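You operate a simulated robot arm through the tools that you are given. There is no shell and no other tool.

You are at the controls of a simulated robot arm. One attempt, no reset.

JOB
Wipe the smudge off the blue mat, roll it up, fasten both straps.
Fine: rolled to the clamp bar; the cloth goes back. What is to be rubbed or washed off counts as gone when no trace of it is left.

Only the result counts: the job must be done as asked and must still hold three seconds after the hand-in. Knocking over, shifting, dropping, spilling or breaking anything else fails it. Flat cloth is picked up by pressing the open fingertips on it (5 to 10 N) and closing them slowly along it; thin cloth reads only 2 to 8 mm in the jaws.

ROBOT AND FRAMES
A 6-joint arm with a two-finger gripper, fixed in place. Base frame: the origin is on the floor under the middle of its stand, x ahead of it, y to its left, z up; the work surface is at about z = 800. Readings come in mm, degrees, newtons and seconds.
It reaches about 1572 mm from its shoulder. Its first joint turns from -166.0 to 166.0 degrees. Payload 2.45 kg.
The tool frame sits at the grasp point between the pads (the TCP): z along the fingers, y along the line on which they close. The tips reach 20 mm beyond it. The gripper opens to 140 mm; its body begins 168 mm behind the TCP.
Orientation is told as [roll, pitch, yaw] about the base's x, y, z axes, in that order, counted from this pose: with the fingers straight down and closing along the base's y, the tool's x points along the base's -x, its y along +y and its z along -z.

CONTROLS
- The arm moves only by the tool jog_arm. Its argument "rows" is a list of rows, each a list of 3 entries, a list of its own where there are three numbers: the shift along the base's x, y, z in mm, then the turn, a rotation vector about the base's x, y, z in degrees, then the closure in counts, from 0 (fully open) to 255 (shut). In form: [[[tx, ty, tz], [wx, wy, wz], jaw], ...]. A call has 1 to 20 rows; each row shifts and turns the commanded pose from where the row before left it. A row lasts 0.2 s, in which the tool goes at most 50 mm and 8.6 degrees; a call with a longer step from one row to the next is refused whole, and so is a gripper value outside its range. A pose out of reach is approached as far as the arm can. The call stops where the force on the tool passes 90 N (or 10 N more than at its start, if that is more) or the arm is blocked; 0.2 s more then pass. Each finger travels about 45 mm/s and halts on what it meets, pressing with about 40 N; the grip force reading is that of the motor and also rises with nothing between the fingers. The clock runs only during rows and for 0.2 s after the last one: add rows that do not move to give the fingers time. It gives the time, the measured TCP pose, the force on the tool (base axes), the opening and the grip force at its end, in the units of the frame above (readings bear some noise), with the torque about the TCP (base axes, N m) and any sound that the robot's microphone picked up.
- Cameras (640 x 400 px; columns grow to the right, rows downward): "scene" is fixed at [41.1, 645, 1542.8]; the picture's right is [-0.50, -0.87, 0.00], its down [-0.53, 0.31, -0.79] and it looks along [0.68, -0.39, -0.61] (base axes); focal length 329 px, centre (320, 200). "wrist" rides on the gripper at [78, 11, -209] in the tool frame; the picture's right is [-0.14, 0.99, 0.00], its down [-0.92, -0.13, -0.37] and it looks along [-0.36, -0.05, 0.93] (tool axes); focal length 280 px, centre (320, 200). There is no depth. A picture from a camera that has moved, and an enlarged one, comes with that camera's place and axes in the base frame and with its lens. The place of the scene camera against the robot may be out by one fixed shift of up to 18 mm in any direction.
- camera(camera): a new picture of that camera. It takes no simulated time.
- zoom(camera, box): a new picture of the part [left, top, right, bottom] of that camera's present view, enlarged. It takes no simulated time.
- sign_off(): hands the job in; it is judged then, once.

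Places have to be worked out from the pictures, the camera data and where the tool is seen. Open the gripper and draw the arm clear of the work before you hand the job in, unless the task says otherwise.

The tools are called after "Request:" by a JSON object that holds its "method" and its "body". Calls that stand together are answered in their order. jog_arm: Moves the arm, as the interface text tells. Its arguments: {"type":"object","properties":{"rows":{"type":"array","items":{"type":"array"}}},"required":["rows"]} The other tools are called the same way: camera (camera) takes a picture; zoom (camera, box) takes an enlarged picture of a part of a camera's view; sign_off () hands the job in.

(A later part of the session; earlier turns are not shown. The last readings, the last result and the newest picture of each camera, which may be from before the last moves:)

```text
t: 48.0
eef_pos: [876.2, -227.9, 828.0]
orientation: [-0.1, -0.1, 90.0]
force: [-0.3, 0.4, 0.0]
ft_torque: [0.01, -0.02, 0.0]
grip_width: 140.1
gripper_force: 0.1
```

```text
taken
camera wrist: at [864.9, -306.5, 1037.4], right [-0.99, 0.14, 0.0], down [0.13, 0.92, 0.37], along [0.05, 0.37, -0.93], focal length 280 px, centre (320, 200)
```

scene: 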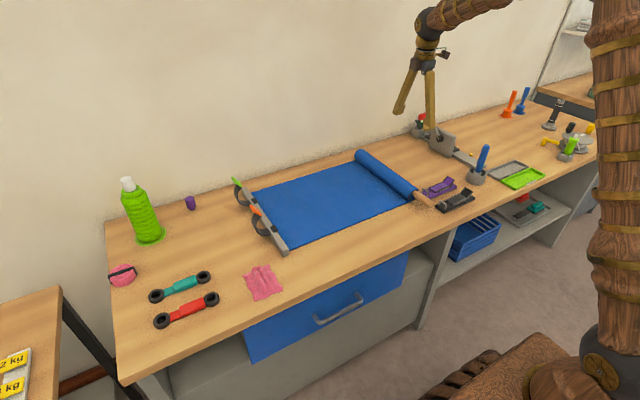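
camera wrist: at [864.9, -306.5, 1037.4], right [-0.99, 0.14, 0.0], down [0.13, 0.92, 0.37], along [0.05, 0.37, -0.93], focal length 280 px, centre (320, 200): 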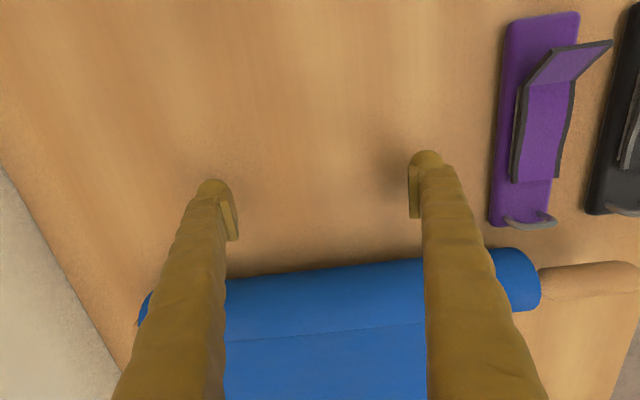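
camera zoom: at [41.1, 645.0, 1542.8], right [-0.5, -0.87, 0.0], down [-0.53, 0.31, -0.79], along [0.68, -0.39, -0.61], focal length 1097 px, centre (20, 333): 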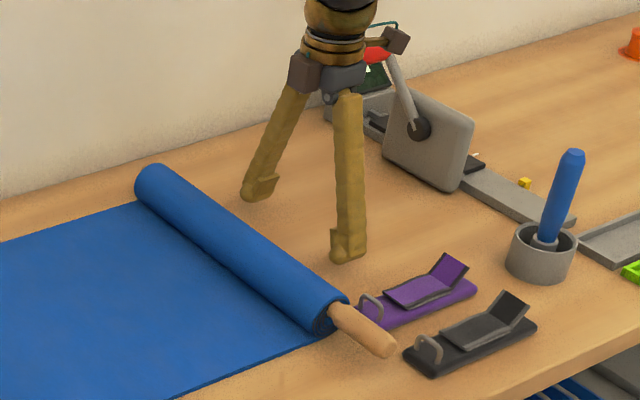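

The fingers are centred behind the roll. I advance in +y gently until contact.

Request:
{"method": "jog_arm", "body": {"rows": [[[0, 15, 0], [0, 0, 0], 0], [[0, 15, 0], [0, 0, 0], 0], [[0, 5, 0], [0, 0, 0], 0], [[0, 5, 0], [0, 0, 0], 0], [[0, 5, 0], [0, 0, 0], 0], [[0, 5, 0], [0, 0, 0], 0], [[0, 5, 0], [0, 0, 0], 0], [[0, 5, 0], [0, 0, 0], 0]]}}

Request:
{"method": "zoom", "body": {"camera": "scene", "box": [330, 100, 490, 220]}}

```text
t: 49.8
eef_pos: [877.1, -169.1, 828.8]
orientation: [0.0, -0.1, 90.0]
force: [0.9, -2.6, 0.2]
ft_torque: [-0.01, -0.01, 0.2]
grip_width: 139.6
gripper_force: 0.1
```

```text
3.33 times, centred on (410, 160) of scene
camera zoom: at [41.1, 645.0, 1542.8], right [-0.5, -0.87, 0.0], down [-0.53, 0.31, -0.79], along [0.68, -0.39, -0.61], focal length 1097 px, centre (20, 333)
```

zoom: 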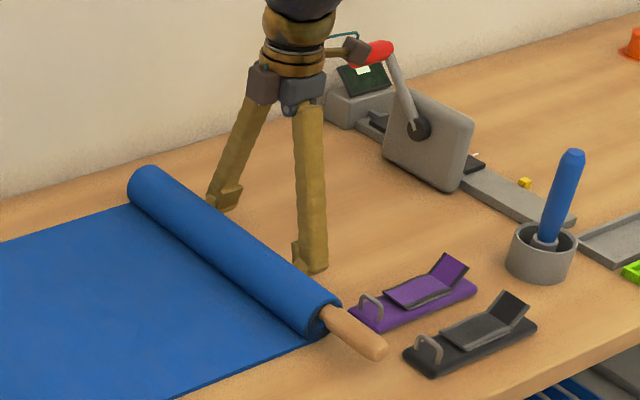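

Contact at only 2.6 N and the roll is moving. I push on steadily and check.

Request:
{"method": "jog_arm", "body": {"rows": [[[0, 5, 0], [0, 0, 0], 0], [[0, 5, 0], [0, 0, 0], 0], [[0, 5, 0], [0, 0, 0], 0], [[0, 5, 0], [0, 0, 0], 0], [[0, 6, 0], [0, 0, 0], 0], [[0, 6, 0], [0, 0, 0], 0], [[0, 6, 0], [0, 0, 0], 0], [[0, 6, 0], [0, 0, 0], 0]]}}

Request:
{"method": "camera", "body": {"camera": "scene"}}

Request:
{"method": "camera", "body": {"camera": "wrist"}}

```text
t: 51.6
eef_pos: [876.5, -124.6, 828.1]
orientation: [0.0, 0.0, 90.0]
force: [-1.1, -1.9, -2.2]
ft_torque: [-0.05, -0.19, 0.19]
grip_width: 140.1
gripper_force: 0.0
```

```text
taken
```

scene: 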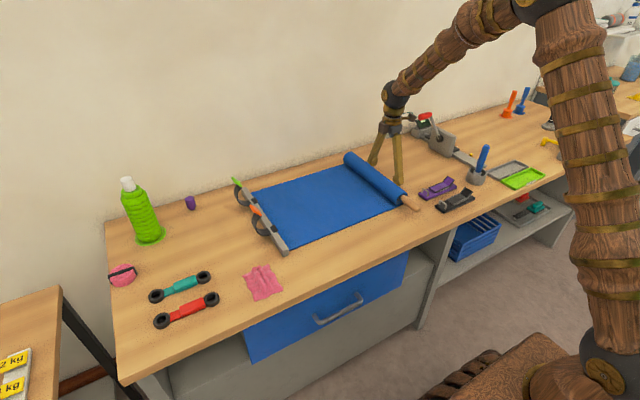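

```text
taken
camera wrist: at [864.8, -203.3, 1037.9], right [-0.99, 0.14, 0.0], down [0.13, 0.92, 0.37], along [0.05, 0.37, -0.93], focal length 280 px, centre (320, 200)
```

wrist: 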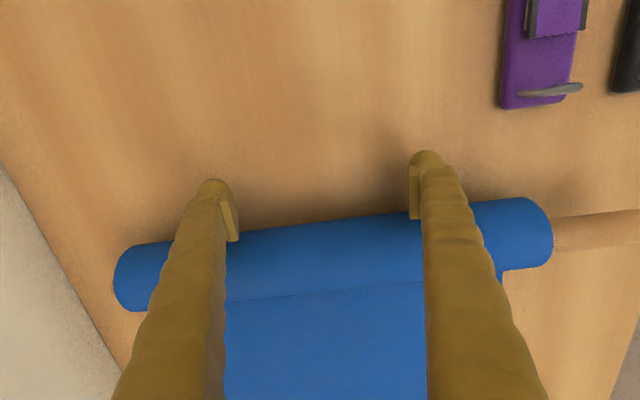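

Rolling works with about 2 N. I check that the roll stays parallel to the clamp bar.

Request:
{"method": "zoom", "body": {"camera": "scene", "box": [220, 130, 430, 270]}}

```text
2.86 times, centred on (325, 200) of scene
camera zoom: at [41.1, 645.0, 1542.8], right [-0.5, -0.87, 0.0], down [-0.53, 0.31, -0.79], along [0.68, -0.39, -0.61], focal length 940 px, centre (306, 200)
```

zoom: 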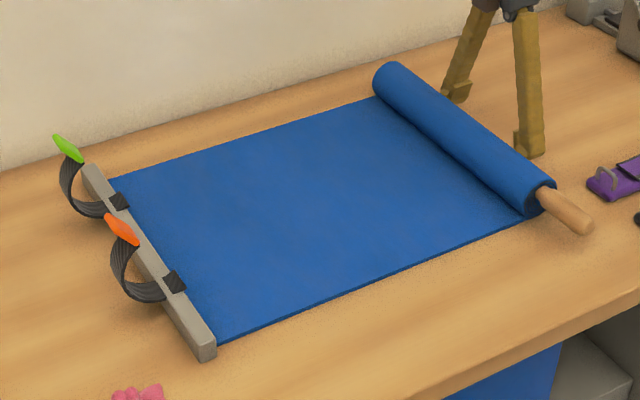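

The roll stays essentially parallel to the bar. I keep pushing at 8 mm per row, then check again.

Request:
{"method": "jog_arm", "body": {"rows": [[[0, 8, 0], [0, 0, 0], 0], [[0, 8, 0], [0, 0, 0], 0], [[0, 8, 0], [0, 0, 0], 0], [[0, 8, 0], [0, 0, 0], 0], [[0, 8, 0], [0, 0, 0], 0], [[0, 8, 0], [0, 0, 0], 0], [[0, 8, 0], [0, 0, 0], 0], [[0, 8, 0], [0, 0, 0], 0], [[0, 8, 0], [0, 0, 0], 0], [[0, 8, 0], [0, 0, 0], 0], [[0, 8, 0], [0, 0, 0], 0], [[0, 8, 0], [0, 0, 0], 0], [[0, 8, 0], [0, 0, 0], 0], [[0, 8, 0], [0, 0, 0], 0], [[0, 8, 0], [0, 0, 0], 0], [[0, 8, 0], [0, 0, 0], 0], [[0, 8, 0], [0, 0, 0], 0], [[0, 8, 0], [0, 0, 0], 0]]}}

Request:
{"method": "zoom", "body": {"camera": "scene", "box": [220, 130, 430, 270]}}

Request:
{"method": "camera", "body": {"camera": "wrist"}}

```text
t: 55.4
eef_pos: [877.0, 19.8, 829.1]
orientation: [0.0, -0.2, 89.9]
force: [-2.4, -3.3, -1.7]
ft_torque: [-0.02, -0.1, 0.23]
grip_width: 139.8
gripper_force: 0.0
```

```text
2.86 times, centred on (325, 200) of scene
camera zoom: at [41.1, 645.0, 1542.8], right [-0.5, -0.87, 0.0], down [-0.53, 0.31, -0.79], along [0.68, -0.39, -0.61], focal length 940 px, centre (306, 200)
```

zoom: 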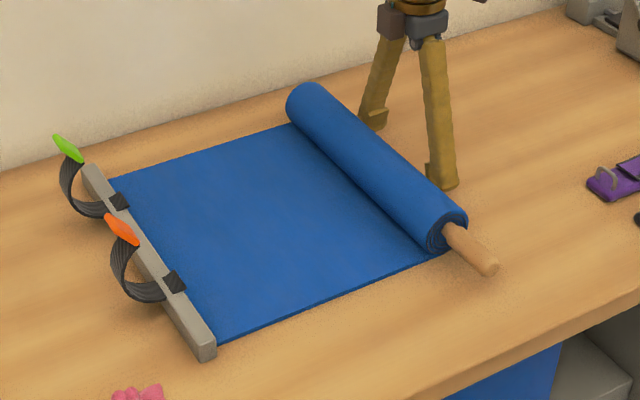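

```text
taken
camera wrist: at [864.7, -59.1, 1037.4], right [-0.99, 0.14, 0.0], down [0.13, 0.92, 0.37], along [0.05, 0.37, -0.93], focal length 280 px, centre (320, 200)
```

wrist: 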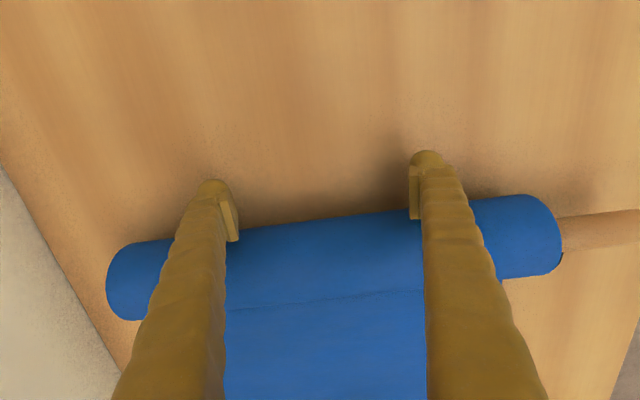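

It is rolling neatly. I continue.

Request:
{"method": "jog_arm", "body": {"rows": [[[0, 8, 0], [0, 0, 0], 0], [[0, 8, 0], [0, 0, 0], 0], [[0, 8, 0], [0, 0, 0], 0], [[0, 8, 0], [0, 0, 0], 0], [[0, 8, 0], [0, 0, 0], 0], [[0, 8, 0], [0, 0, 0], 0], [[0, 8, 0], [0, 0, 0], 0], [[0, 8, 0], [0, 0, 0], 0], [[0, 8, 0], [0, 0, 0], 0], [[0, 8, 0], [0, 0, 0], 0], [[0, 8, 0], [0, 0, 0], 0], [[0, 8, 0], [0, 0, 0], 0], [[0, 8, 0], [0, 0, 0], 0], [[0, 8, 0], [0, 0, 0], 0], [[0, 8, 0], [0, 0, 0], 0], [[0, 8, 0], [0, 0, 0], 0], [[0, 8, 0], [0, 0, 0], 0], [[0, 8, 0], [0, 0, 0], 0], [[0, 8, 0], [0, 0, 0], 0], [[0, 8, 0], [0, 0, 0], 0]]}}

Request:
{"method": "zoom", "body": {"camera": "scene", "box": [200, 130, 410, 270]}}

Request:
{"method": "camera", "body": {"camera": "wrist"}}

```text
t: 59.6
eef_pos: [876.6, 179.4, 829.1]
orientation: [-0.1, -0.2, 90.0]
force: [-2.1, -2.1, -3.0]
ft_torque: [-0.03, -0.2, 0.21]
grip_width: 140.1
gripper_force: 0.0
```

```text
2.86 times, centred on (305, 200) of scene
camera zoom: at [41.1, 645.0, 1542.8], right [-0.5, -0.87, 0.0], down [-0.53, 0.31, -0.79], along [0.68, -0.39, -0.61], focal length 940 px, centre (363, 200)
```

zoom: 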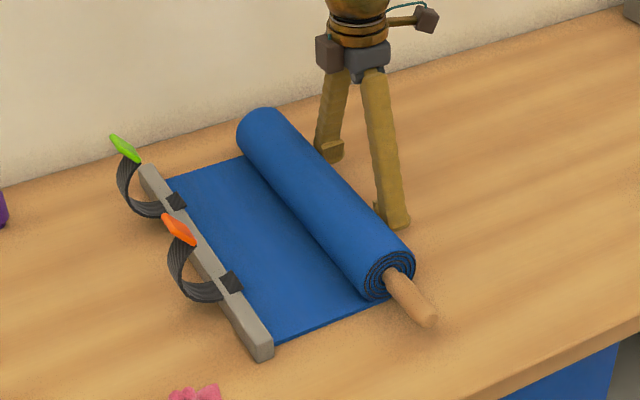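

```text
taken
camera wrist: at [864.9, 101.1, 1038.5], right [-0.99, 0.14, 0.0], down [0.13, 0.92, 0.37], along [0.05, 0.37, -0.93], focal length 280 px, centre (320, 200)
```

wrist: 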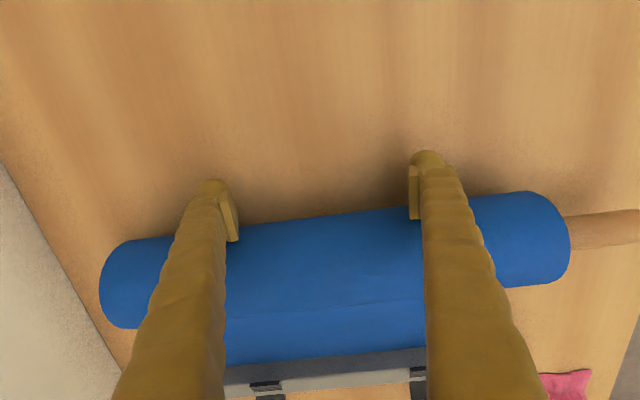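

About 115 mm remain to the bar. I push most of it and then look before the final approach.

Request:
{"method": "jog_arm", "body": {"rows": [[[0, 8, 0], [0, 0, 0], 0], [[0, 8, 0], [0, 0, 0], 0], [[0, 8, 0], [0, 0, 0], 0], [[0, 8, 0], [0, 0, 0], 0], [[0, 8, 0], [0, 0, 0], 0], [[0, 8, 0], [0, 0, 0], 0], [[0, 8, 0], [0, 0, 0], 0], [[0, 8, 0], [0, 0, 0], 0], [[0, 8, 0], [0, 0, 0], 0], [[0, 8, 0], [0, 0, 0], 0]]}}

Request:
{"method": "zoom", "body": {"camera": "scene", "box": [200, 130, 380, 265]}}

Request:
{"method": "camera", "body": {"camera": "wrist"}}

```text
t: 61.8
eef_pos: [876.9, 260.5, 827.5]
orientation: [-0.1, -0.2, 90.0]
force: [0.8, -0.7, -1.2]
ft_torque: [0.02, -0.08, 0.04]
grip_width: 139.4
gripper_force: 0.1
```

```text
2.96 times, centred on (290, 198) of scene
camera zoom: at [41.1, 645.0, 1542.8], right [-0.5, -0.87, 0.0], down [-0.53, 0.31, -0.79], along [0.68, -0.39, -0.61], focal length 975 px, centre (409, 207)
```

zoom: 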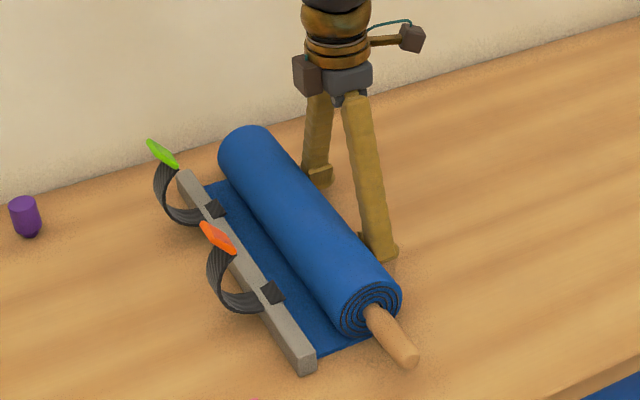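

```text
taken
camera wrist: at [864.5, 181.3, 1037.7], right [-0.99, 0.14, 0.0], down [0.13, 0.92, 0.37], along [0.05, 0.37, -0.93], focal length 280 px, centre (320, 200)
```

wrist: 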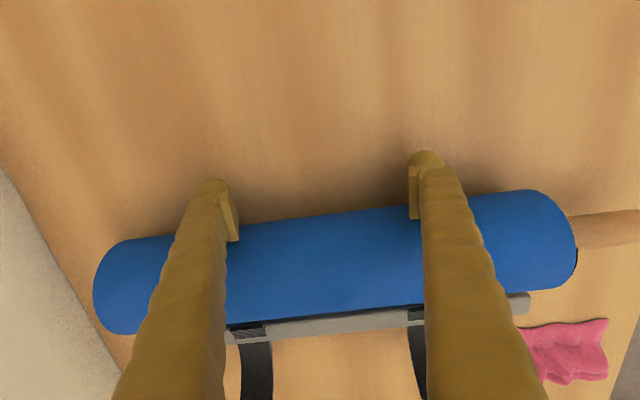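

About 35–40 mm left. I go slower for the final approach and watch the force.

Request:
{"method": "jog_arm", "body": {"rows": [[[0, 3, 0], [0, 0, 0], 0], [[0, 3, 0], [0, 0, 0], 0], [[0, 3, 0], [0, 0, 0], 0], [[0, 3, 0], [0, 0, 0], 0], [[0, 3, 0], [0, 0, 0], 0], [[0, 3, 0], [0, 0, 0], 0], [[0, 3, 0], [0, 0, 0], 0], [[0, 3, 0], [0, 0, 0], 0]]}}

Request:
{"method": "zoom", "body": {"camera": "scene", "box": [220, 150, 340, 260]}}

```text
t: 63.6
eef_pos: [877.3, 280.3, 828.5]
orientation: [0.1, 0.1, 89.9]
force: [-4.8, -41.2, 4.7]
ft_torque: [0.17, -0.23, 1.26]
grip_width: 139.9
gripper_force: 0.0
```

```text
3.64 times, centred on (280, 205) of scene
camera zoom: at [41.1, 645.0, 1542.8], right [-0.5, -0.87, 0.0], down [-0.53, 0.31, -0.79], along [0.68, -0.39, -0.61], focal length 1196 px, centre (466, 182)
```

zoom: 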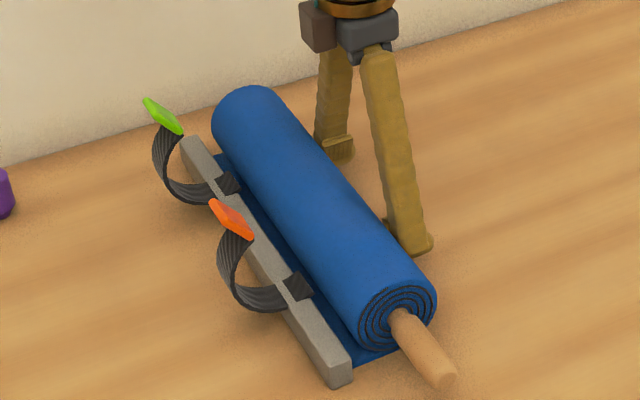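

The roll is up against its stop (41 N). I relax the push slightly and see whether it stays or springs back.

Request:
{"method": "jog_arm", "body": {"rows": [[[0, -3, 0], [0, 0, 0], 0], [[0, -2, 0], [0, 0, 0], 0], [[0, 0, 0], [0, 0, 0], 0], [[0, 0, 0], [0, 0, 0], 0]]}}

Request:
{"method": "zoom", "body": {"camera": "scene", "box": [220, 150, 340, 260]}}

Request:
{"method": "camera", "body": {"camera": "wrist"}}

```text
t: 64.6
eef_pos: [876.2, 278.8, 828.5]
orientation: [0.0, -0.1, 89.9]
force: [-0.2, 0.1, 0.3]
ft_torque: [0.02, 0.01, 0.04]
grip_width: 140.0
gripper_force: 0.2
```

```text
3.64 times, centred on (280, 205) of scene
camera zoom: at [41.1, 645.0, 1542.8], right [-0.5, -0.87, 0.0], down [-0.53, 0.31, -0.79], along [0.68, -0.39, -0.61], focal length 1196 px, centre (466, 182)
```

zoom: 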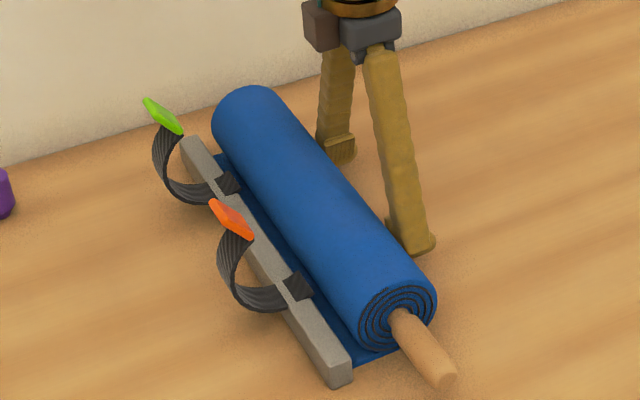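

```text
taken
camera wrist: at [864.6, 200.0, 1037.7], right [-0.99, 0.14, 0.0], down [0.13, 0.92, 0.37], along [0.05, 0.37, -0.93], focal length 280 px, centre (320, 200)
```

wrist: 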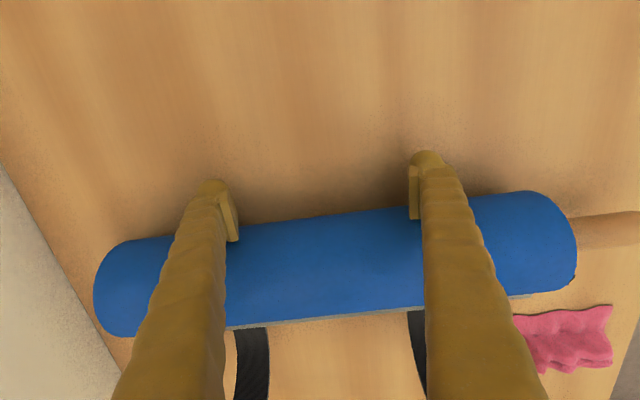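

It stays put with zero force. I back off in -y, rise, and check again that it stays rolled.

Request:
{"method": "jog_arm", "body": {"rows": [[[0, -5, 0], [0, 0, 0], 0], [[0, -15, 0], [0, 0, 0], 0], [[0, -30, 0], [0, 0, 0], 0], [[0, -20, 20], [0, 0, 0], 0], [[0, 0, 45], [0, 0, 0], 0], [[0, 0, 45], [0, 0, 0], 0], [[0, 0, 45], [0, 0, 0], 0], [[0, 0, 45], [0, 0, 0], 0], [[0, 0, 0], [0, 0, 0], 0]]}}

Request:
{"method": "zoom", "body": {"camera": "scene", "box": [220, 150, 340, 260]}}

Request:
{"method": "camera", "body": {"camera": "wrist"}}

```text
t: 66.6
eef_pos: [876.4, 207.8, 1028.9]
orientation: [-0.1, -0.1, 90.0]
force: [0.5, -0.3, -0.3]
ft_torque: [-0.01, -0.01, -0.01]
grip_width: 139.9
gripper_force: 0.1
```

```text
3.64 times, centred on (280, 205) of scene
camera zoom: at [41.1, 645.0, 1542.8], right [-0.5, -0.87, 0.0], down [-0.53, 0.31, -0.79], along [0.68, -0.39, -0.61], focal length 1196 px, centre (466, 182)
```

zoom: 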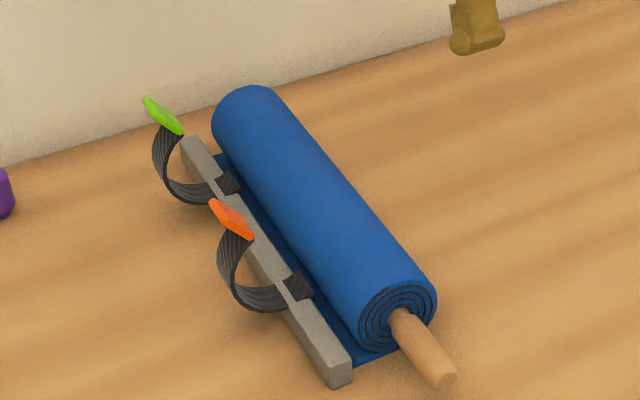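

```text
taken
camera wrist: at [864.3, 130.6, 1238.0], right [-0.99, 0.14, 0.0], down [0.13, 0.92, 0.37], along [0.05, 0.37, -0.93], focal length 280 px, centre (320, 200)
```

wrist: 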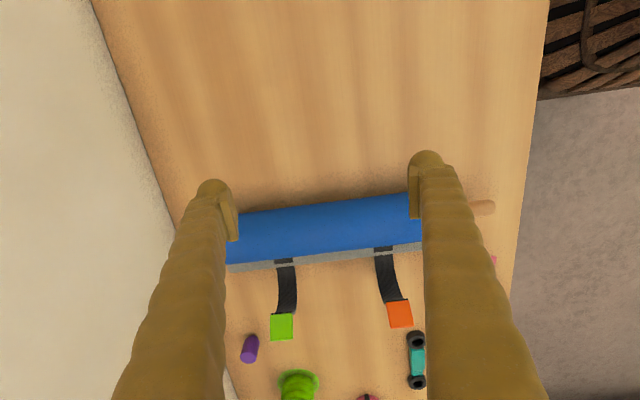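

The roll holds by itself. Now the straps: combining views, the orange tab is around (790, 437, 929). I want a side view of the straps along x, so I move to the near side and tilt the wrist camera.

Request:
{"method": "jog_arm", "body": {"rows": [[[-30, 10, 20], [0, 0, -8], 60], [[-30, 10, 0], [0, 0, -8], 120], [[-30, 15, 0], [0, 0, -8], 160], [[-30, 15, 0], [0, 0, -8], 160], [[-30, 20, 0], [0, 0, -8], 160], [[-30, 20, 0], [0, 0, -8], 160], [[-30, 20, 0], [0, 0, -8], 160], [[-30, 20, 0], [0, 0, -8], 160], [[-30, 20, 0], [0, 0, -8], 160], [[-30, 20, 0], [0, 0, -8], 160], [[-30, 20, 0], [0, 0, -8], 160], [[-10, 0, 0], [0, 0, -2], 160], [[0, 0, -10], [0, -8, 0], 160], [[0, 0, -10], [0, -8, 0], 160], [[0, 0, -10], [0, -8, 0], 160], [[0, 0, -10], [0, -8, 0], 160], [[0, 0, -10], [0, -8, 0], 160], [[0, 0, -10], [0, -8, 0], 160], [[0, 0, 0], [0, 0, 0], 160]]}}

Request:
{"method": "camera", "body": {"camera": "wrist"}}

```text
t: 70.6
eef_pos: [541.0, 392.5, 989.2]
orientation: [0.2, -48.1, -0.6]
force: [0.2, -1.1, 0.3]
ft_torque: [0.03, 0.0, 0.0]
grip_width: 52.2
gripper_force: 0.0
```

```text
taken
camera wrist: at [330.7, 406.2, 1070.5], right [0.1, 0.99, 0.1], down [0.34, -0.13, 0.93], along [0.94, -0.06, -0.35], focal length 280 px, centre (320, 200)
```

wrist: 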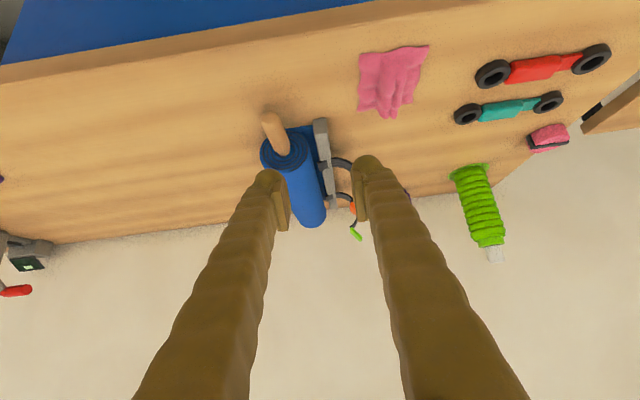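

The view is upside-down but useful. I open the fingers to clear the line of sight, move slightly, and enlarge.

Request:
{"method": "jog_arm", "body": {"rows": [[[40, 0, -10], [0, 0, 0], 60], [[40, 0, -10], [0, 0, 0], 0], [[0, 20, 0], [0, 0, 0], 0], [[0, 0, 0], [0, 0, 0], 0]]}}

Request:
{"method": "zoom", "body": {"camera": "wrist", "box": [220, 80, 420, 260]}}

```text
t: 71.6
eef_pos: [616.8, 418.3, 968.1]
orientation: [0.1, -47.9, 0.0]
force: [0.7, 0.4, -0.3]
ft_torque: [-0.03, 0.01, -0.02]
grip_width: 139.4
gripper_force: 0.5
```

```text
2.22 times, centred on (320, 170) of wrist
camera zoom: at [408.4, 429.5, 1050.0], right [0.09, 0.99, 0.1], down [0.34, -0.13, 0.93], along [0.94, -0.05, -0.35], focal length 623 px, centre (320, 267)
```

zoom: 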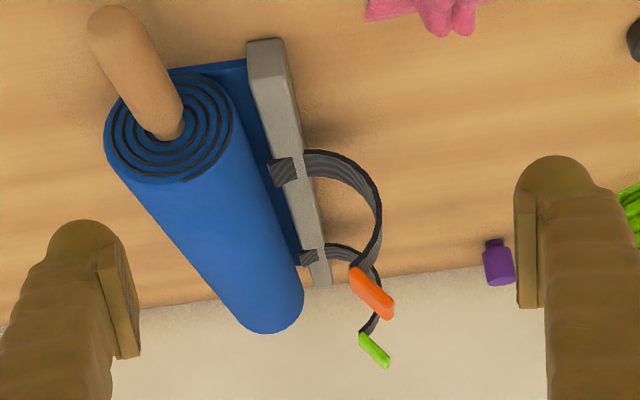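

Now I see it clearly: each strap is a C-curve rising to about z≈912 and curling back toward -y, with a grip tab flaring up and +y. The orange tab is centred near (790, 437, 928) and tilts about 46°. I straighten the tool, move above the tab, then tilt the fingers to line up with it.

Request:
{"method": "jog_arm", "body": {"rows": [[[-10, 0, 20], [0, 8, 0], 60], [[0, 0, 20], [0, 8, 0], 120], [[0, 0, 20], [0, 8, 0], 160], [[0, 0, 20], [0, 8, 0], 190], [[0, 10, 20], [0, 8, 0], 195], [[0, 20, 0], [0, 8, 0], 195], [[35, 20, 0], [0, 0, 0], 195], [[35, 20, 0], [0, 0, 0], 195], [[35, 20, 0], [-7.5, 0, 0], 195], [[35, 20, 0], [-7.5, 0, 0], 195], [[35, 10, 0], [-7.5, 0, 0], 195], [[8, 0, 0], [-7.5, 0, 0], 195], [[0, 0, 0], [-7.5, 0, 0], 195], [[0, 0, 0], [-7.5, 0, 0], 195], [[0, 0, 0], [0, 0, 0], 195]]}}

Request:
{"method": "camera", "body": {"camera": "wrist"}}

Request:
{"method": "camera", "body": {"camera": "scene"}}

```text
t: 74.8
eef_pos: [789.6, 537.7, 1070.3]
orientation: [-45.1, -0.1, 0.0]
force: [-1.0, 0.1, 0.4]
ft_torque: [0.01, -0.01, 0.0]
grip_width: 32.9
gripper_force: 0.0
```

```text
taken
camera wrist: at [710.2, 693.8, 1209.2], right [0.14, 0.7, -0.7], down [0.92, 0.17, 0.35], along [0.37, -0.69, -0.62], focal length 280 px, centre (320, 200)
```

wrist: 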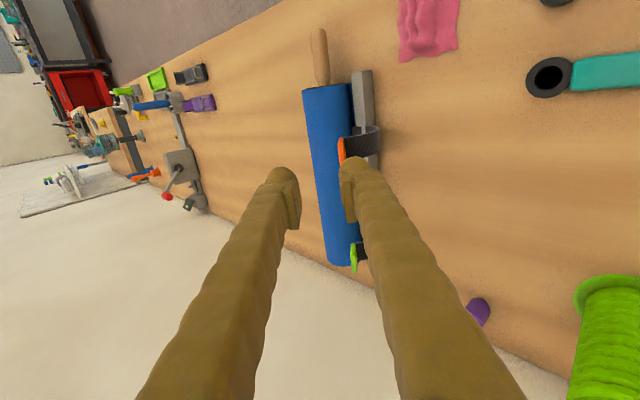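

```text
taken
```

scene: 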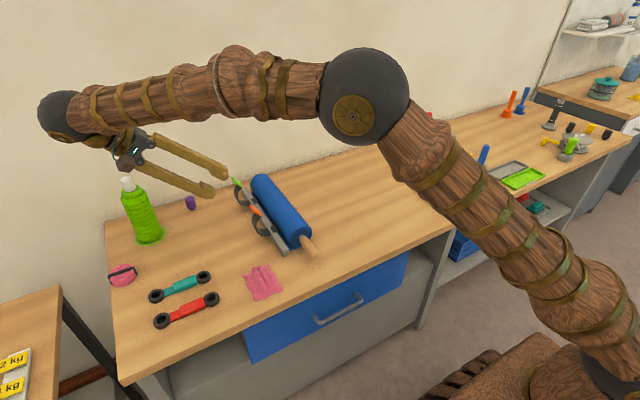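

The projection matches: the orange tab is at about (790, 438, 929) and the green tab at about (964, 436, 928). I move to a pre-grasp point in line with the orange tab.

Request:
{"method": "jog_arm", "body": {"rows": [[[0, -15, -25], [0, 0, 0], 200], [[0, -15, -25], [0, 0, 0], 200], [[0, -14, -25], [0, 0, 0], 200], [[0, -13, -23], [0, 0, 0], 200], [[0, 0, 0], [0, 0, 0], 200]]}}

Request:
{"method": "zoom", "body": {"camera": "wrist", "box": [240, 80, 420, 240]}}

Request:
{"method": "zoom", "body": {"camera": "scene", "box": [200, 140, 330, 260]}}

```text
t: 76.0
eef_pos: [789.1, 482.2, 970.6]
orientation: [-45.1, -0.1, 0.0]
force: [0.2, -0.7, -0.1]
ft_torque: [0.02, 0.01, 0.02]
grip_width: 30.2
gripper_force: 0.0
```

```text
2.50 times, centred on (330, 160) of wrist
camera zoom: at [710.1, 637.3, 1111.2], right [0.14, 0.7, -0.7], down [0.92, 0.17, 0.35], along [0.37, -0.69, -0.62], focal length 701 px, centre (295, 300)
```

zoom: 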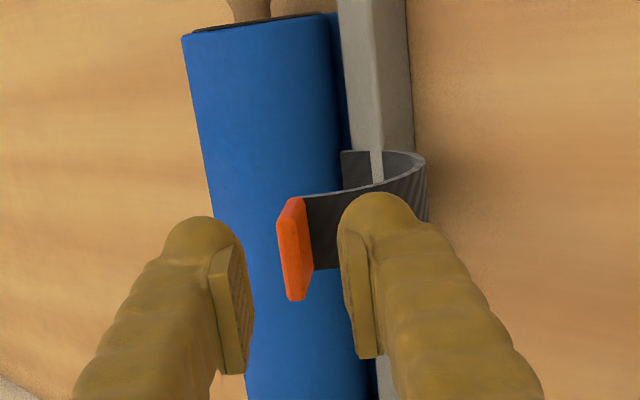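

```text
3.33 times, centred on (265, 200) of scene
camera zoom: at [41.1, 645.0, 1542.8], right [-0.5, -0.87, 0.0], down [-0.53, 0.31, -0.79], along [0.68, -0.39, -0.61], focal length 1097 px, centre (503, 200)
```

zoom: 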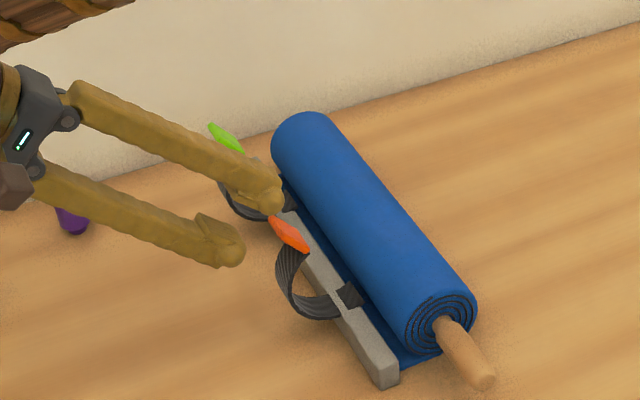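

The tab is centred between the fingers and edge-on, so alignment is right. I advance along the finger axis to straddle it.

Request:
{"method": "jog_arm", "body": {"rows": [[[2, -8, -8], [0, 0, 0], 200], [[2, -8, -8], [0, 0, 0], 200], [[0, -8, -8], [0, 0, 0], 200], [[0, -7, -7], [0, 0, 0], 200], [[0, -4, -4], [0, 0, 0], 200], [[0, 0, 0], [0, 0, 0], 200]]}}

Request:
{"method": "zoom", "body": {"camera": "wrist", "box": [240, 80, 420, 240]}}

Request:
{"method": "zoom", "body": {"camera": "scene", "box": [220, 160, 320, 250]}}

```text
t: 77.4
eef_pos: [794.7, 446.7, 934.5]
orientation: [-45.0, -0.2, 0.0]
force: [-0.4, 0.1, -0.3]
ft_torque: [-0.05, -0.04, 0.02]
grip_width: 30.2
gripper_force: 0.1
```

```text
2.50 times, centred on (330, 160) of wrist
camera zoom: at [714.1, 602.0, 1076.0], right [0.14, 0.7, -0.7], down [0.92, 0.17, 0.35], along [0.37, -0.69, -0.62], focal length 701 px, centre (295, 300)
```

zoom: 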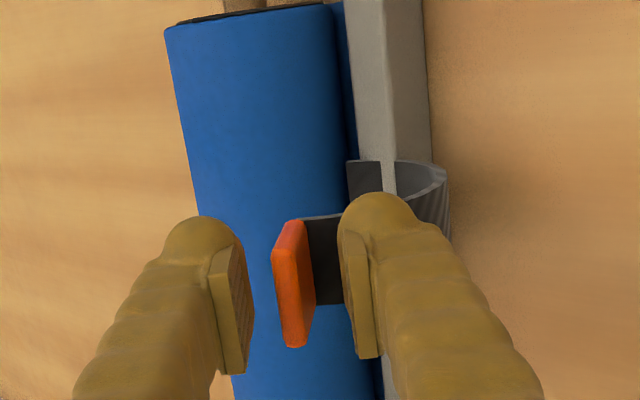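

```text
4.44 times, centred on (270, 205) of scene
camera zoom: at [41.1, 645.0, 1542.8], right [-0.5, -0.87, 0.0], down [-0.53, 0.31, -0.79], along [0.68, -0.39, -0.61], focal length 1462 px, centre (542, 178)
```

zoom: 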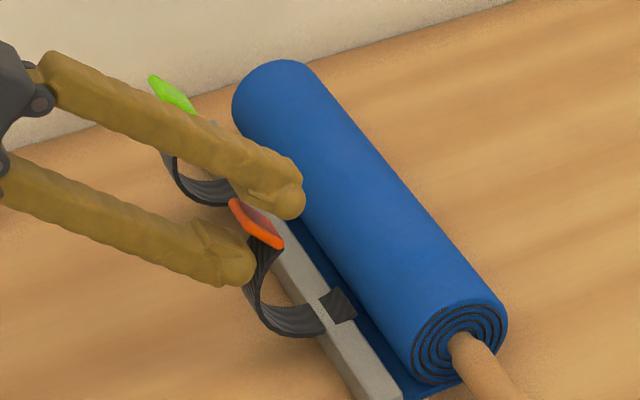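

The tab sits between the pads. I close on it.

Request:
{"method": "jog_arm", "body": {"rows": [[[0, 0, 0], [0, 0, 0], 215], [[0, 0, 0], [0, 0, 0], 230], [[0, 0, 0], [0, 0, 0], 245], [[0, 0, 0], [0, 0, 0], 255], [[0, 0, 0], [0, 0, 0], 255]]}}

Request:
{"method": "zoom", "body": {"camera": "wrist", "box": [240, 80, 420, 240]}}

```text
t: 78.6
eef_pos: [792.8, 447.0, 935.4]
orientation: [-45.0, -0.1, 0.0]
force: [0.1, 2.0, -1.8]
ft_torque: [0.26, 0.0, 0.03]
grip_width: 7.1
gripper_force: 35.0
```

```text
2.50 times, centred on (330, 160) of wrist
camera zoom: at [714.0, 602.1, 1075.8], right [0.14, 0.7, -0.7], down [0.92, 0.17, 0.35], along [0.37, -0.69, -0.62], focal length 701 px, centre (295, 300)
```

zoom: 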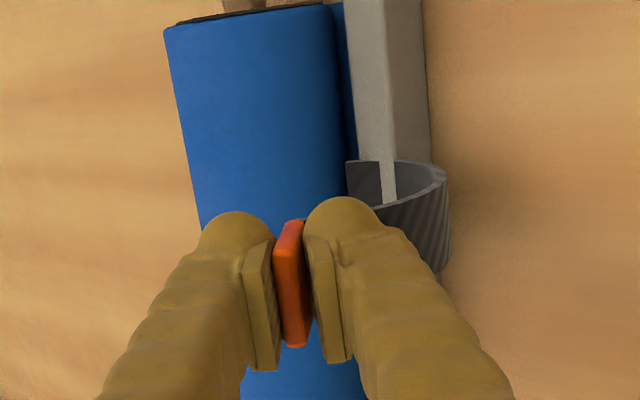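

The tab is held (7 mm, 35 N). I carry it up and over toward the roll while turning about x so the tab follows the strap's curl.

Request:
{"method": "jog_arm", "body": {"rows": [[[0, -11.5, 3.2], [6.25, 0, 0], 255], [[0, -11.5, 3.2], [6.25, 0, 0], 255], [[0, -11.5, 3.3], [6.25, 0, 0], 255], [[0, -11.5, 3.3], [6.25, 0, 0], 255], [[0, -11.5, -1], [5, 0, 0], 255], [[0, -11.5, -1], [5, 0, 0], 255], [[0, -11.5, -1], [5, 0, 0], 255], [[0, -11.5, -1], [5, 0, 0], 255]]}}

Request:
{"method": "zoom", "body": {"camera": "scene", "box": [220, 150, 330, 250]}}

Request:
{"method": "zoom", "body": {"camera": "wrist", "box": [240, 80, 440, 260]}}

```text
t: 80.2
eef_pos: [795.3, 366.6, 948.8]
orientation: [-4.7, -0.3, 0.0]
force: [-17.7, 4.6, 19.6]
ft_torque: [0.81, 0.36, 0.12]
grip_width: 7.5
gripper_force: 35.2
stopped in row 8: the force on the tool passed its limit at 96 N (the readings are from after the stop); the commanded pose is now the measured one
```

```text
4.00 times, centred on (275, 200) of scene
camera zoom: at [41.1, 645.0, 1542.8], right [-0.5, -0.87, 0.0], down [-0.53, 0.31, -0.79], along [0.68, -0.39, -0.61], focal length 1316 px, centre (500, 200)
```

zoom: 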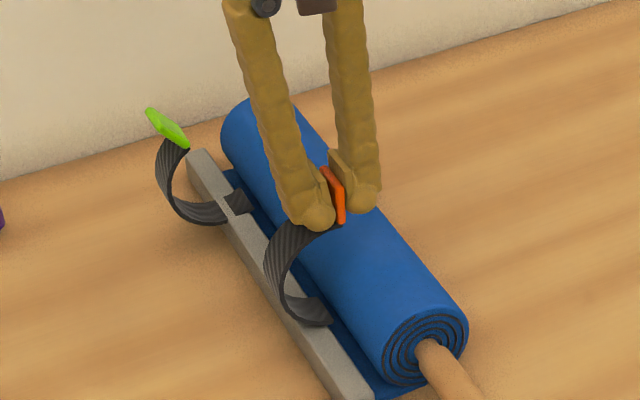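

```text
2.22 times, centred on (340, 170) of wrist
camera zoom: at [714.0, 395.0, 1156.7], right [0.14, 0.99, -0.08], down [0.92, -0.1, 0.38], along [0.37, -0.13, -0.92], focal length 623 px, centre (276, 267)
```

zoom: 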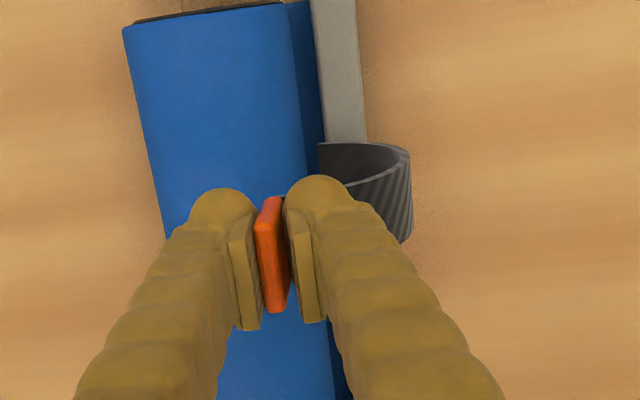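

The stop tells me the strap behaves like a stiff C-arm hinged at the bar. Fitting the grip and stop poses puts the hinge at about (y 388, z 831), with TCP radius ≈119. I first relieve the side load, then follow that arc in small steps.

Request:
{"method": "jog_arm", "body": {"rows": [[[-1.5, 0, 0.7], [0, 0, 0], 255], [[0, 0, 0], [0, 0, 0], 255]]}}

```text
t: 80.8
eef_pos: [794.0, 365.8, 950.3]
orientation: [-4.7, -0.3, -0.1]
force: [4.6, 7.6, 17.7]
ft_torque: [1.0, -0.04, 0.01]
grip_width: 7.2
gripper_force: 35.4
```

Request:
{"method": "jog_arm", "body": {"rows": [[[0, 0, 0.7], [2.5, 0, 0], 255], [[0, 0, 0], [0, 0, 0], 255]]}}

```text
t: 81.5
eef_pos: [795.1, 366.8, 950.4]
orientation: [-2.2, -0.3, -0.2]
force: [26.7, -0.4, 4.6]
ft_torque: [0.05, -0.35, 0.03]
grip_width: 7.1
gripper_force: 35.5
```

Torque is relieved. A residual x load of 27 N remains, so I nudge x by +0.8 and check.

Request:
{"method": "jog_arm", "body": {"rows": [[[0.8, 0, 0], [0, 0, 0], 255], [[0, 0, 0], [0, 0, 0], 255]]}}

```text
t: 82.0
eef_pos: [794.8, 365.4, 948.7]
orientation: [-2.3, -0.3, -0.1]
force: [19.0, 0.9, 4.7]
ft_torque: [0.09, -0.2, 0.03]
grip_width: 7.0
gripper_force: 35.2
```

Request:
{"method": "jog_arm", "body": {"rows": [[[0.6, -4.9, -1.0], [2.5, 0, 0], 255], [[0, -4.9, -1.3], [2.5, 0, 0], 255], [[0, 0, 0], [0, 0, 0], 255]]}}

```text
t: 82.8
eef_pos: [793.9, 355.7, 946.3]
orientation: [2.8, -0.3, -0.1]
force: [-2.4, -3.6, 16.1]
ft_torque: [0.08, 0.09, 0.09]
grip_width: 6.9
gripper_force: 35.1
```

Request:
{"method": "jog_arm", "body": {"rows": [[[0, -5.2, -0.8], [2.5, 0, 0], 255], [[0, -5.0, -1.6], [2.5, 0, 0], 255], [[0, 0, 0], [0, 0, 0], 255]]}}

```text
t: 83.7
eef_pos: [793.5, 347.2, 944.2]
orientation: [7.7, -0.2, -0.1]
force: [-15.3, -4.0, 15.5]
ft_torque: [0.09, 0.23, 0.13]
grip_width: 7.1
gripper_force: 35.5
```

Request:
{"method": "jog_arm", "body": {"rows": [[[-0.5, -5.1, -1.3], [2.5, 0, 0], 255], [[0, -4.9, -2.0], [2.5, 0, 0], 255], [[0, -4.8, -2.2], [2.5, 0, 0], 255], [[0, -4.7, -2.4], [2.5, 0, 0], 255], [[0, 0, 0], [0, 0, 0], 255]]}}

Request:
{"method": "zoom", "body": {"camera": "scene", "box": [220, 150, 330, 250]}}

```text
t: 84.8
eef_pos: [793.6, 328.8, 936.5]
orientation: [17.7, -0.3, -0.2]
force: [-2.4, 0.4, 1.3]
ft_torque: [0.12, 0.11, 0.06]
grip_width: 7.1
gripper_force: 35.3
```

```text
4.00 times, centred on (275, 200) of scene
camera zoom: at [41.1, 645.0, 1542.8], right [-0.5, -0.87, 0.0], down [-0.53, 0.31, -0.79], along [0.68, -0.39, -0.61], focal length 1316 px, centre (500, 200)
```

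zoom: 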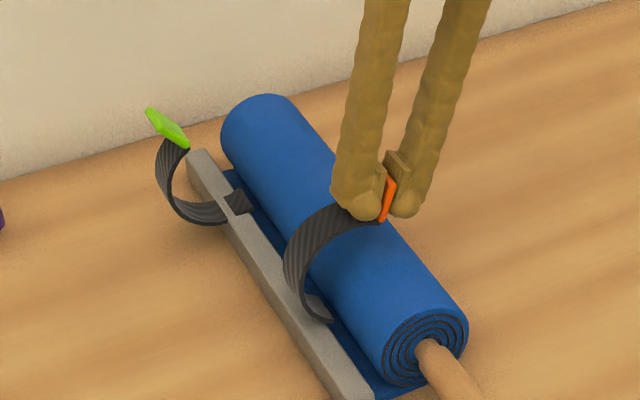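

Following the arc well, with forces near zero. I continue the rotation.

Request:
{"method": "jog_arm", "body": {"rows": [[[0, -4.6, -2.6], [2.5, 0, 0], 255], [[0, -4.45, -2.85], [2.5, 0, 0], 255], [[0, -4.3, -3.05], [2.5, 0, 0], 255], [[0, -4.2, -3.2], [2.5, 0, 0], 255], [[0, 0, 0], [0, 0, 0], 255]]}}

Request:
{"method": "zoom", "body": {"camera": "scene", "box": [220, 150, 330, 250]}}

```text
t: 86.0
eef_pos: [794.2, 310.0, 925.7]
orientation: [27.7, -0.2, -0.3]
force: [10.2, 5.7, -5.5]
ft_torque: [0.14, -0.09, -0.03]
grip_width: 7.1
gripper_force: 35.2
```

```text
4.00 times, centred on (275, 200) of scene
camera zoom: at [41.1, 645.0, 1542.8], right [-0.5, -0.87, 0.0], down [-0.53, 0.31, -0.79], along [0.68, -0.39, -0.61], focal length 1316 px, centre (500, 200)
```

zoom: 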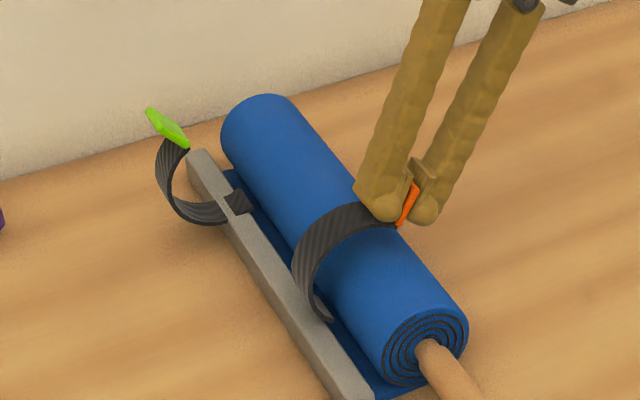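

Request:
{"method": "jog_arm", "body": {"rows": [[[0.3, -3.8, -3.7], [2.5, 0, 0], 255], [[0, -3.85, -3.6], [2.5, 0, 0], 255], [[0, -3.7, -3.75], [2.5, 0, 0], 255], [[0, -3.5, -3.9], [2.5, 0, 0], 255], [[0, 0, 0], [0, 0, 0], 255]]}}

Request:
{"method": "zoom", "body": {"camera": "scene", "box": [220, 150, 330, 250]}}

Request:
{"method": "camera", "body": {"camera": "wrist"}}

```text
t: 87.2
eef_pos: [794.9, 293.5, 910.2]
orientation: [37.7, -0.1, -0.1]
force: [1.4, -3.1, 5.7]
ft_torque: [0.15, -0.04, -0.04]
grip_width: 7.3
gripper_force: 35.2
```

```text
4.00 times, centred on (275, 200) of scene
camera zoom: at [41.1, 645.0, 1542.8], right [-0.5, -0.87, 0.0], down [-0.53, 0.31, -0.79], along [0.68, -0.39, -0.61], focal length 1316 px, centre (500, 200)
```

zoom: 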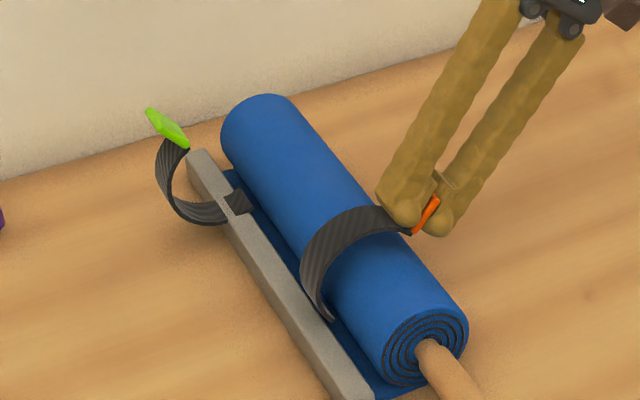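

```text
taken
camera wrist: at [714.1, 174.6, 1082.5], right [0.14, 0.78, 0.61], down [0.92, -0.33, 0.22], along [0.37, 0.53, -0.77], focal length 280 px, centre (320, 200)
```

wrist: 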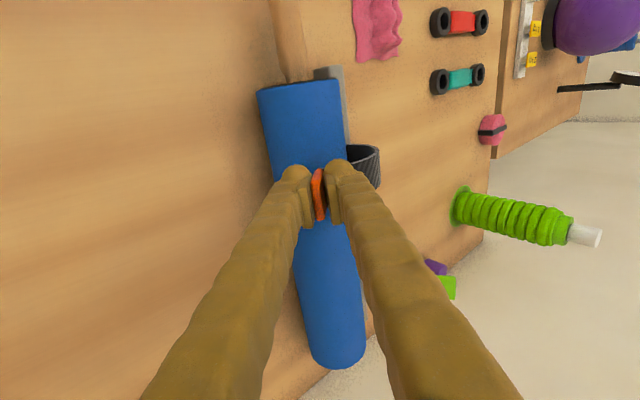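

Now about 83° around. I continue carefully, watching for contact of the strap with the roll.

Request:
{"method": "jog_arm", "body": {"rows": [[[0, -3.4, -4.0], [2.5, 0, 0], 255], [[0, -3.2, -4.2], [2.5, 0, 0], 255], [[0, 0, 0], [0, 0, 0], 255]]}}

```text
t: 88.0
eef_pos: [794.5, 288.0, 901.5]
orientation: [42.7, -0.1, -0.2]
force: [-6.5, -17.2, 14.3]
ft_torque: [0.24, 0.03, 0.18]
grip_width: 7.0
gripper_force: 35.3
```

Request:
{"method": "jog_arm", "body": {"rows": [[[0, -3.7, -3.8], [2.5, 0, 0], 255], [[0, -3.0, -4.2], [2.5, 0, 0], 255], [[0, 0, 0], [0, 0, 0], 255]]}}

Request:
{"method": "zoom", "body": {"camera": "scene", "box": [230, 150, 330, 240]}}

```text
t: 88.8
eef_pos: [794.8, 281.2, 892.6]
orientation: [47.7, 0.0, -0.2]
force: [1.9, 14.1, -5.9]
ft_torque: [0.31, -0.02, 0.05]
grip_width: 7.2
gripper_force: 35.1
```

```text
4.44 times, centred on (280, 195) of scene
camera zoom: at [41.1, 645.0, 1542.8], right [-0.5, -0.87, 0.0], down [-0.53, 0.31, -0.79], along [0.68, -0.39, -0.61], focal length 1462 px, centre (498, 222)
```

zoom: 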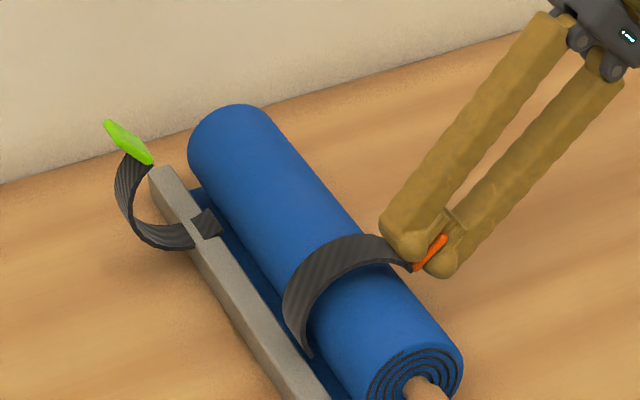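

Request:
{"method": "jog_arm", "body": {"rows": [[[0, -2.2, -4.8], [2.5, 0, 0], 255], [[0, -2.4, -4.75], [2.5, 0, 0], 255], [[0, 0, 0], [0, 0, 0], 255]]}}

```text
t: 89.7
eef_pos: [794.5, 276.1, 884.5]
orientation: [52.7, 0.0, -0.3]
force: [-9.4, 6.2, -0.2]
ft_torque: [0.34, 0.0, 0.03]
grip_width: 7.3
gripper_force: 35.0
```

Request:
{"method": "jog_arm", "body": {"rows": [[[0, -2.2, -4.85], [2.5, 0, 0], 255], [[0, -2.0, -4.95], [2.5, 0, 0], 255], [[0, 0, 0], [0, 0, 0], 255]]}}

Request:
{"method": "zoom", "body": {"camera": "scene", "box": [230, 150, 330, 240]}}

```text
t: 90.5
eef_pos: [792.9, 271.3, 874.3]
orientation: [57.7, 0.0, -0.2]
force: [-6.1, 16.1, -3.5]
ft_torque: [0.28, 0.01, 0.01]
grip_width: 7.2
gripper_force: 35.3
```

```text
4.44 times, centred on (280, 195) of scene
camera zoom: at [41.1, 645.0, 1542.8], right [-0.5, -0.87, 0.0], down [-0.53, 0.31, -0.79], along [0.68, -0.39, -0.61], focal length 1462 px, centre (498, 222)
```

zoom: 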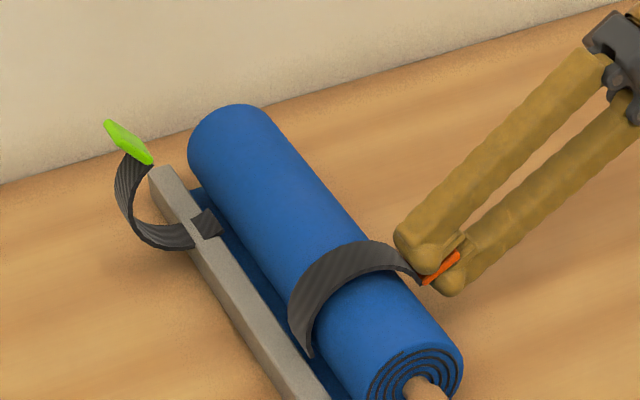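

Request:
{"method": "jog_arm", "body": {"rows": [[[0, -1.2, -4.9], [2.5, 0, 0], 255], [[0, -1.4, -4.95], [2.5, 0, 0], 255], [[0, 0, 0], [0, 0, 0], 255]]}}

```text
t: 91.2
eef_pos: [794.9, 267.7, 864.3]
orientation: [62.8, 0.0, -0.2]
force: [-17.5, -14.3, 5.5]
ft_torque: [0.16, 0.02, 0.2]
grip_width: 7.1
gripper_force: 34.5
```

Request:
{"method": "jog_arm", "body": {"rows": [[[-0.4, -1.7, -5.0], [2.5, 0, 0], 255], [[0, -1.1, -5.0], [2.5, 0, 0], 255], [[0, 0, 0], [0, 0, 0], 255]]}}

Request:
{"method": "zoom", "body": {"camera": "scene", "box": [230, 150, 330, 240]}}

Request:
{"method": "camera", "body": {"camera": "wrist"}}

```text
t: 92.0
eef_pos: [794.6, 265.4, 855.1]
orientation: [67.7, 0.0, -0.2]
force: [-6.6, 4.5, -0.1]
ft_torque: [0.23, 0.01, 0.11]
grip_width: 7.2
gripper_force: 35.4
```

```text
4.44 times, centred on (280, 195) of scene
camera zoom: at [41.1, 645.0, 1542.8], right [-0.5, -0.87, 0.0], down [-0.53, 0.31, -0.79], along [0.68, -0.39, -0.61], focal length 1462 px, centre (498, 222)
```

zoom: 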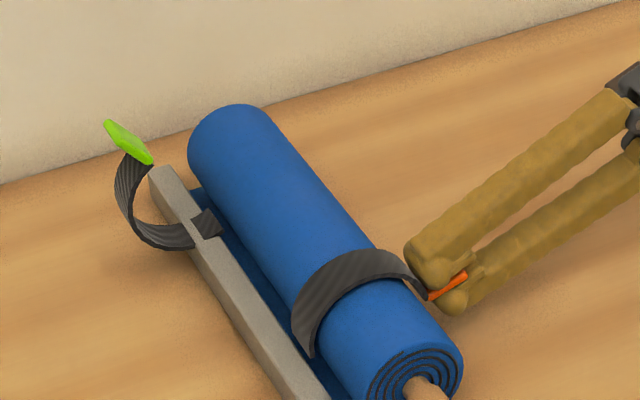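

```text
taken
camera wrist: at [714.2, 77.5, 944.2], right [0.14, 0.37, 0.92], down [0.92, -0.39, 0.02], along [0.37, 0.84, -0.4], focal length 280 px, centre (320, 200)
```

wrist: 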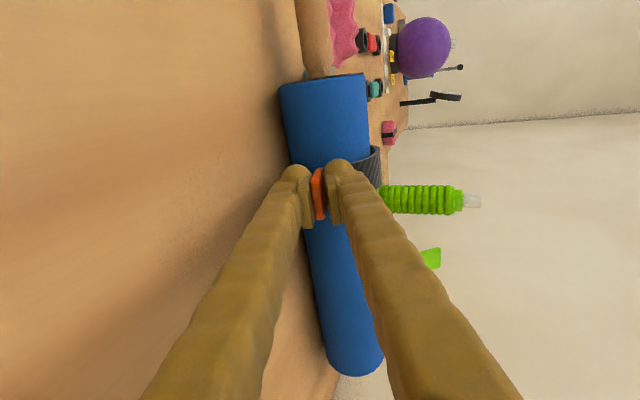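

The strap is almost around the roll (113°). I keep going in small steps, watching for contact.

Request:
{"method": "jog_arm", "body": {"rows": [[[-0.2, -0.9, -5.1], [2.5, 0, 0], 255], [[0, -0.6, -5.1], [2.5, 0, 0], 255], [[0, 0, 0], [0, 0, 0], 255]]}}

Request:
{"method": "zoom", "body": {"camera": "scene", "box": [250, 170, 320, 240]}}

```text
t: 92.8
eef_pos: [794.0, 265.2, 847.3]
orientation: [73.0, -0.2, -0.1]
force: [-1.3, 17.2, 76.1]
ft_torque: [0.86, 0.08, 0.01]
grip_width: 11.1
gripper_force: 38.3
```

```text
5.71 times, centred on (285, 205) of scene
camera zoom: at [41.1, 645.0, 1542.8], right [-0.5, -0.87, 0.0], down [-0.53, 0.31, -0.79], along [0.68, -0.39, -0.61], focal length 1880 px, centre (520, 171)
```

zoom: 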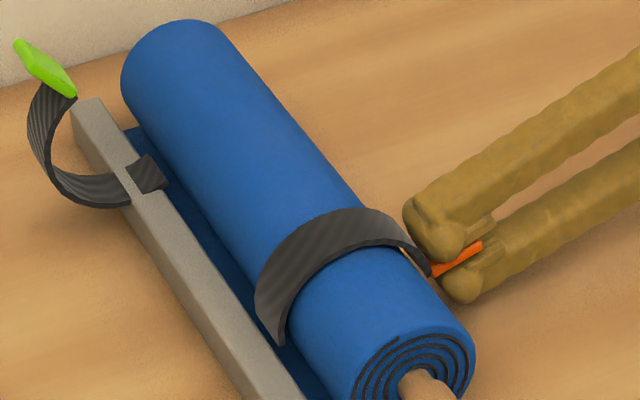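

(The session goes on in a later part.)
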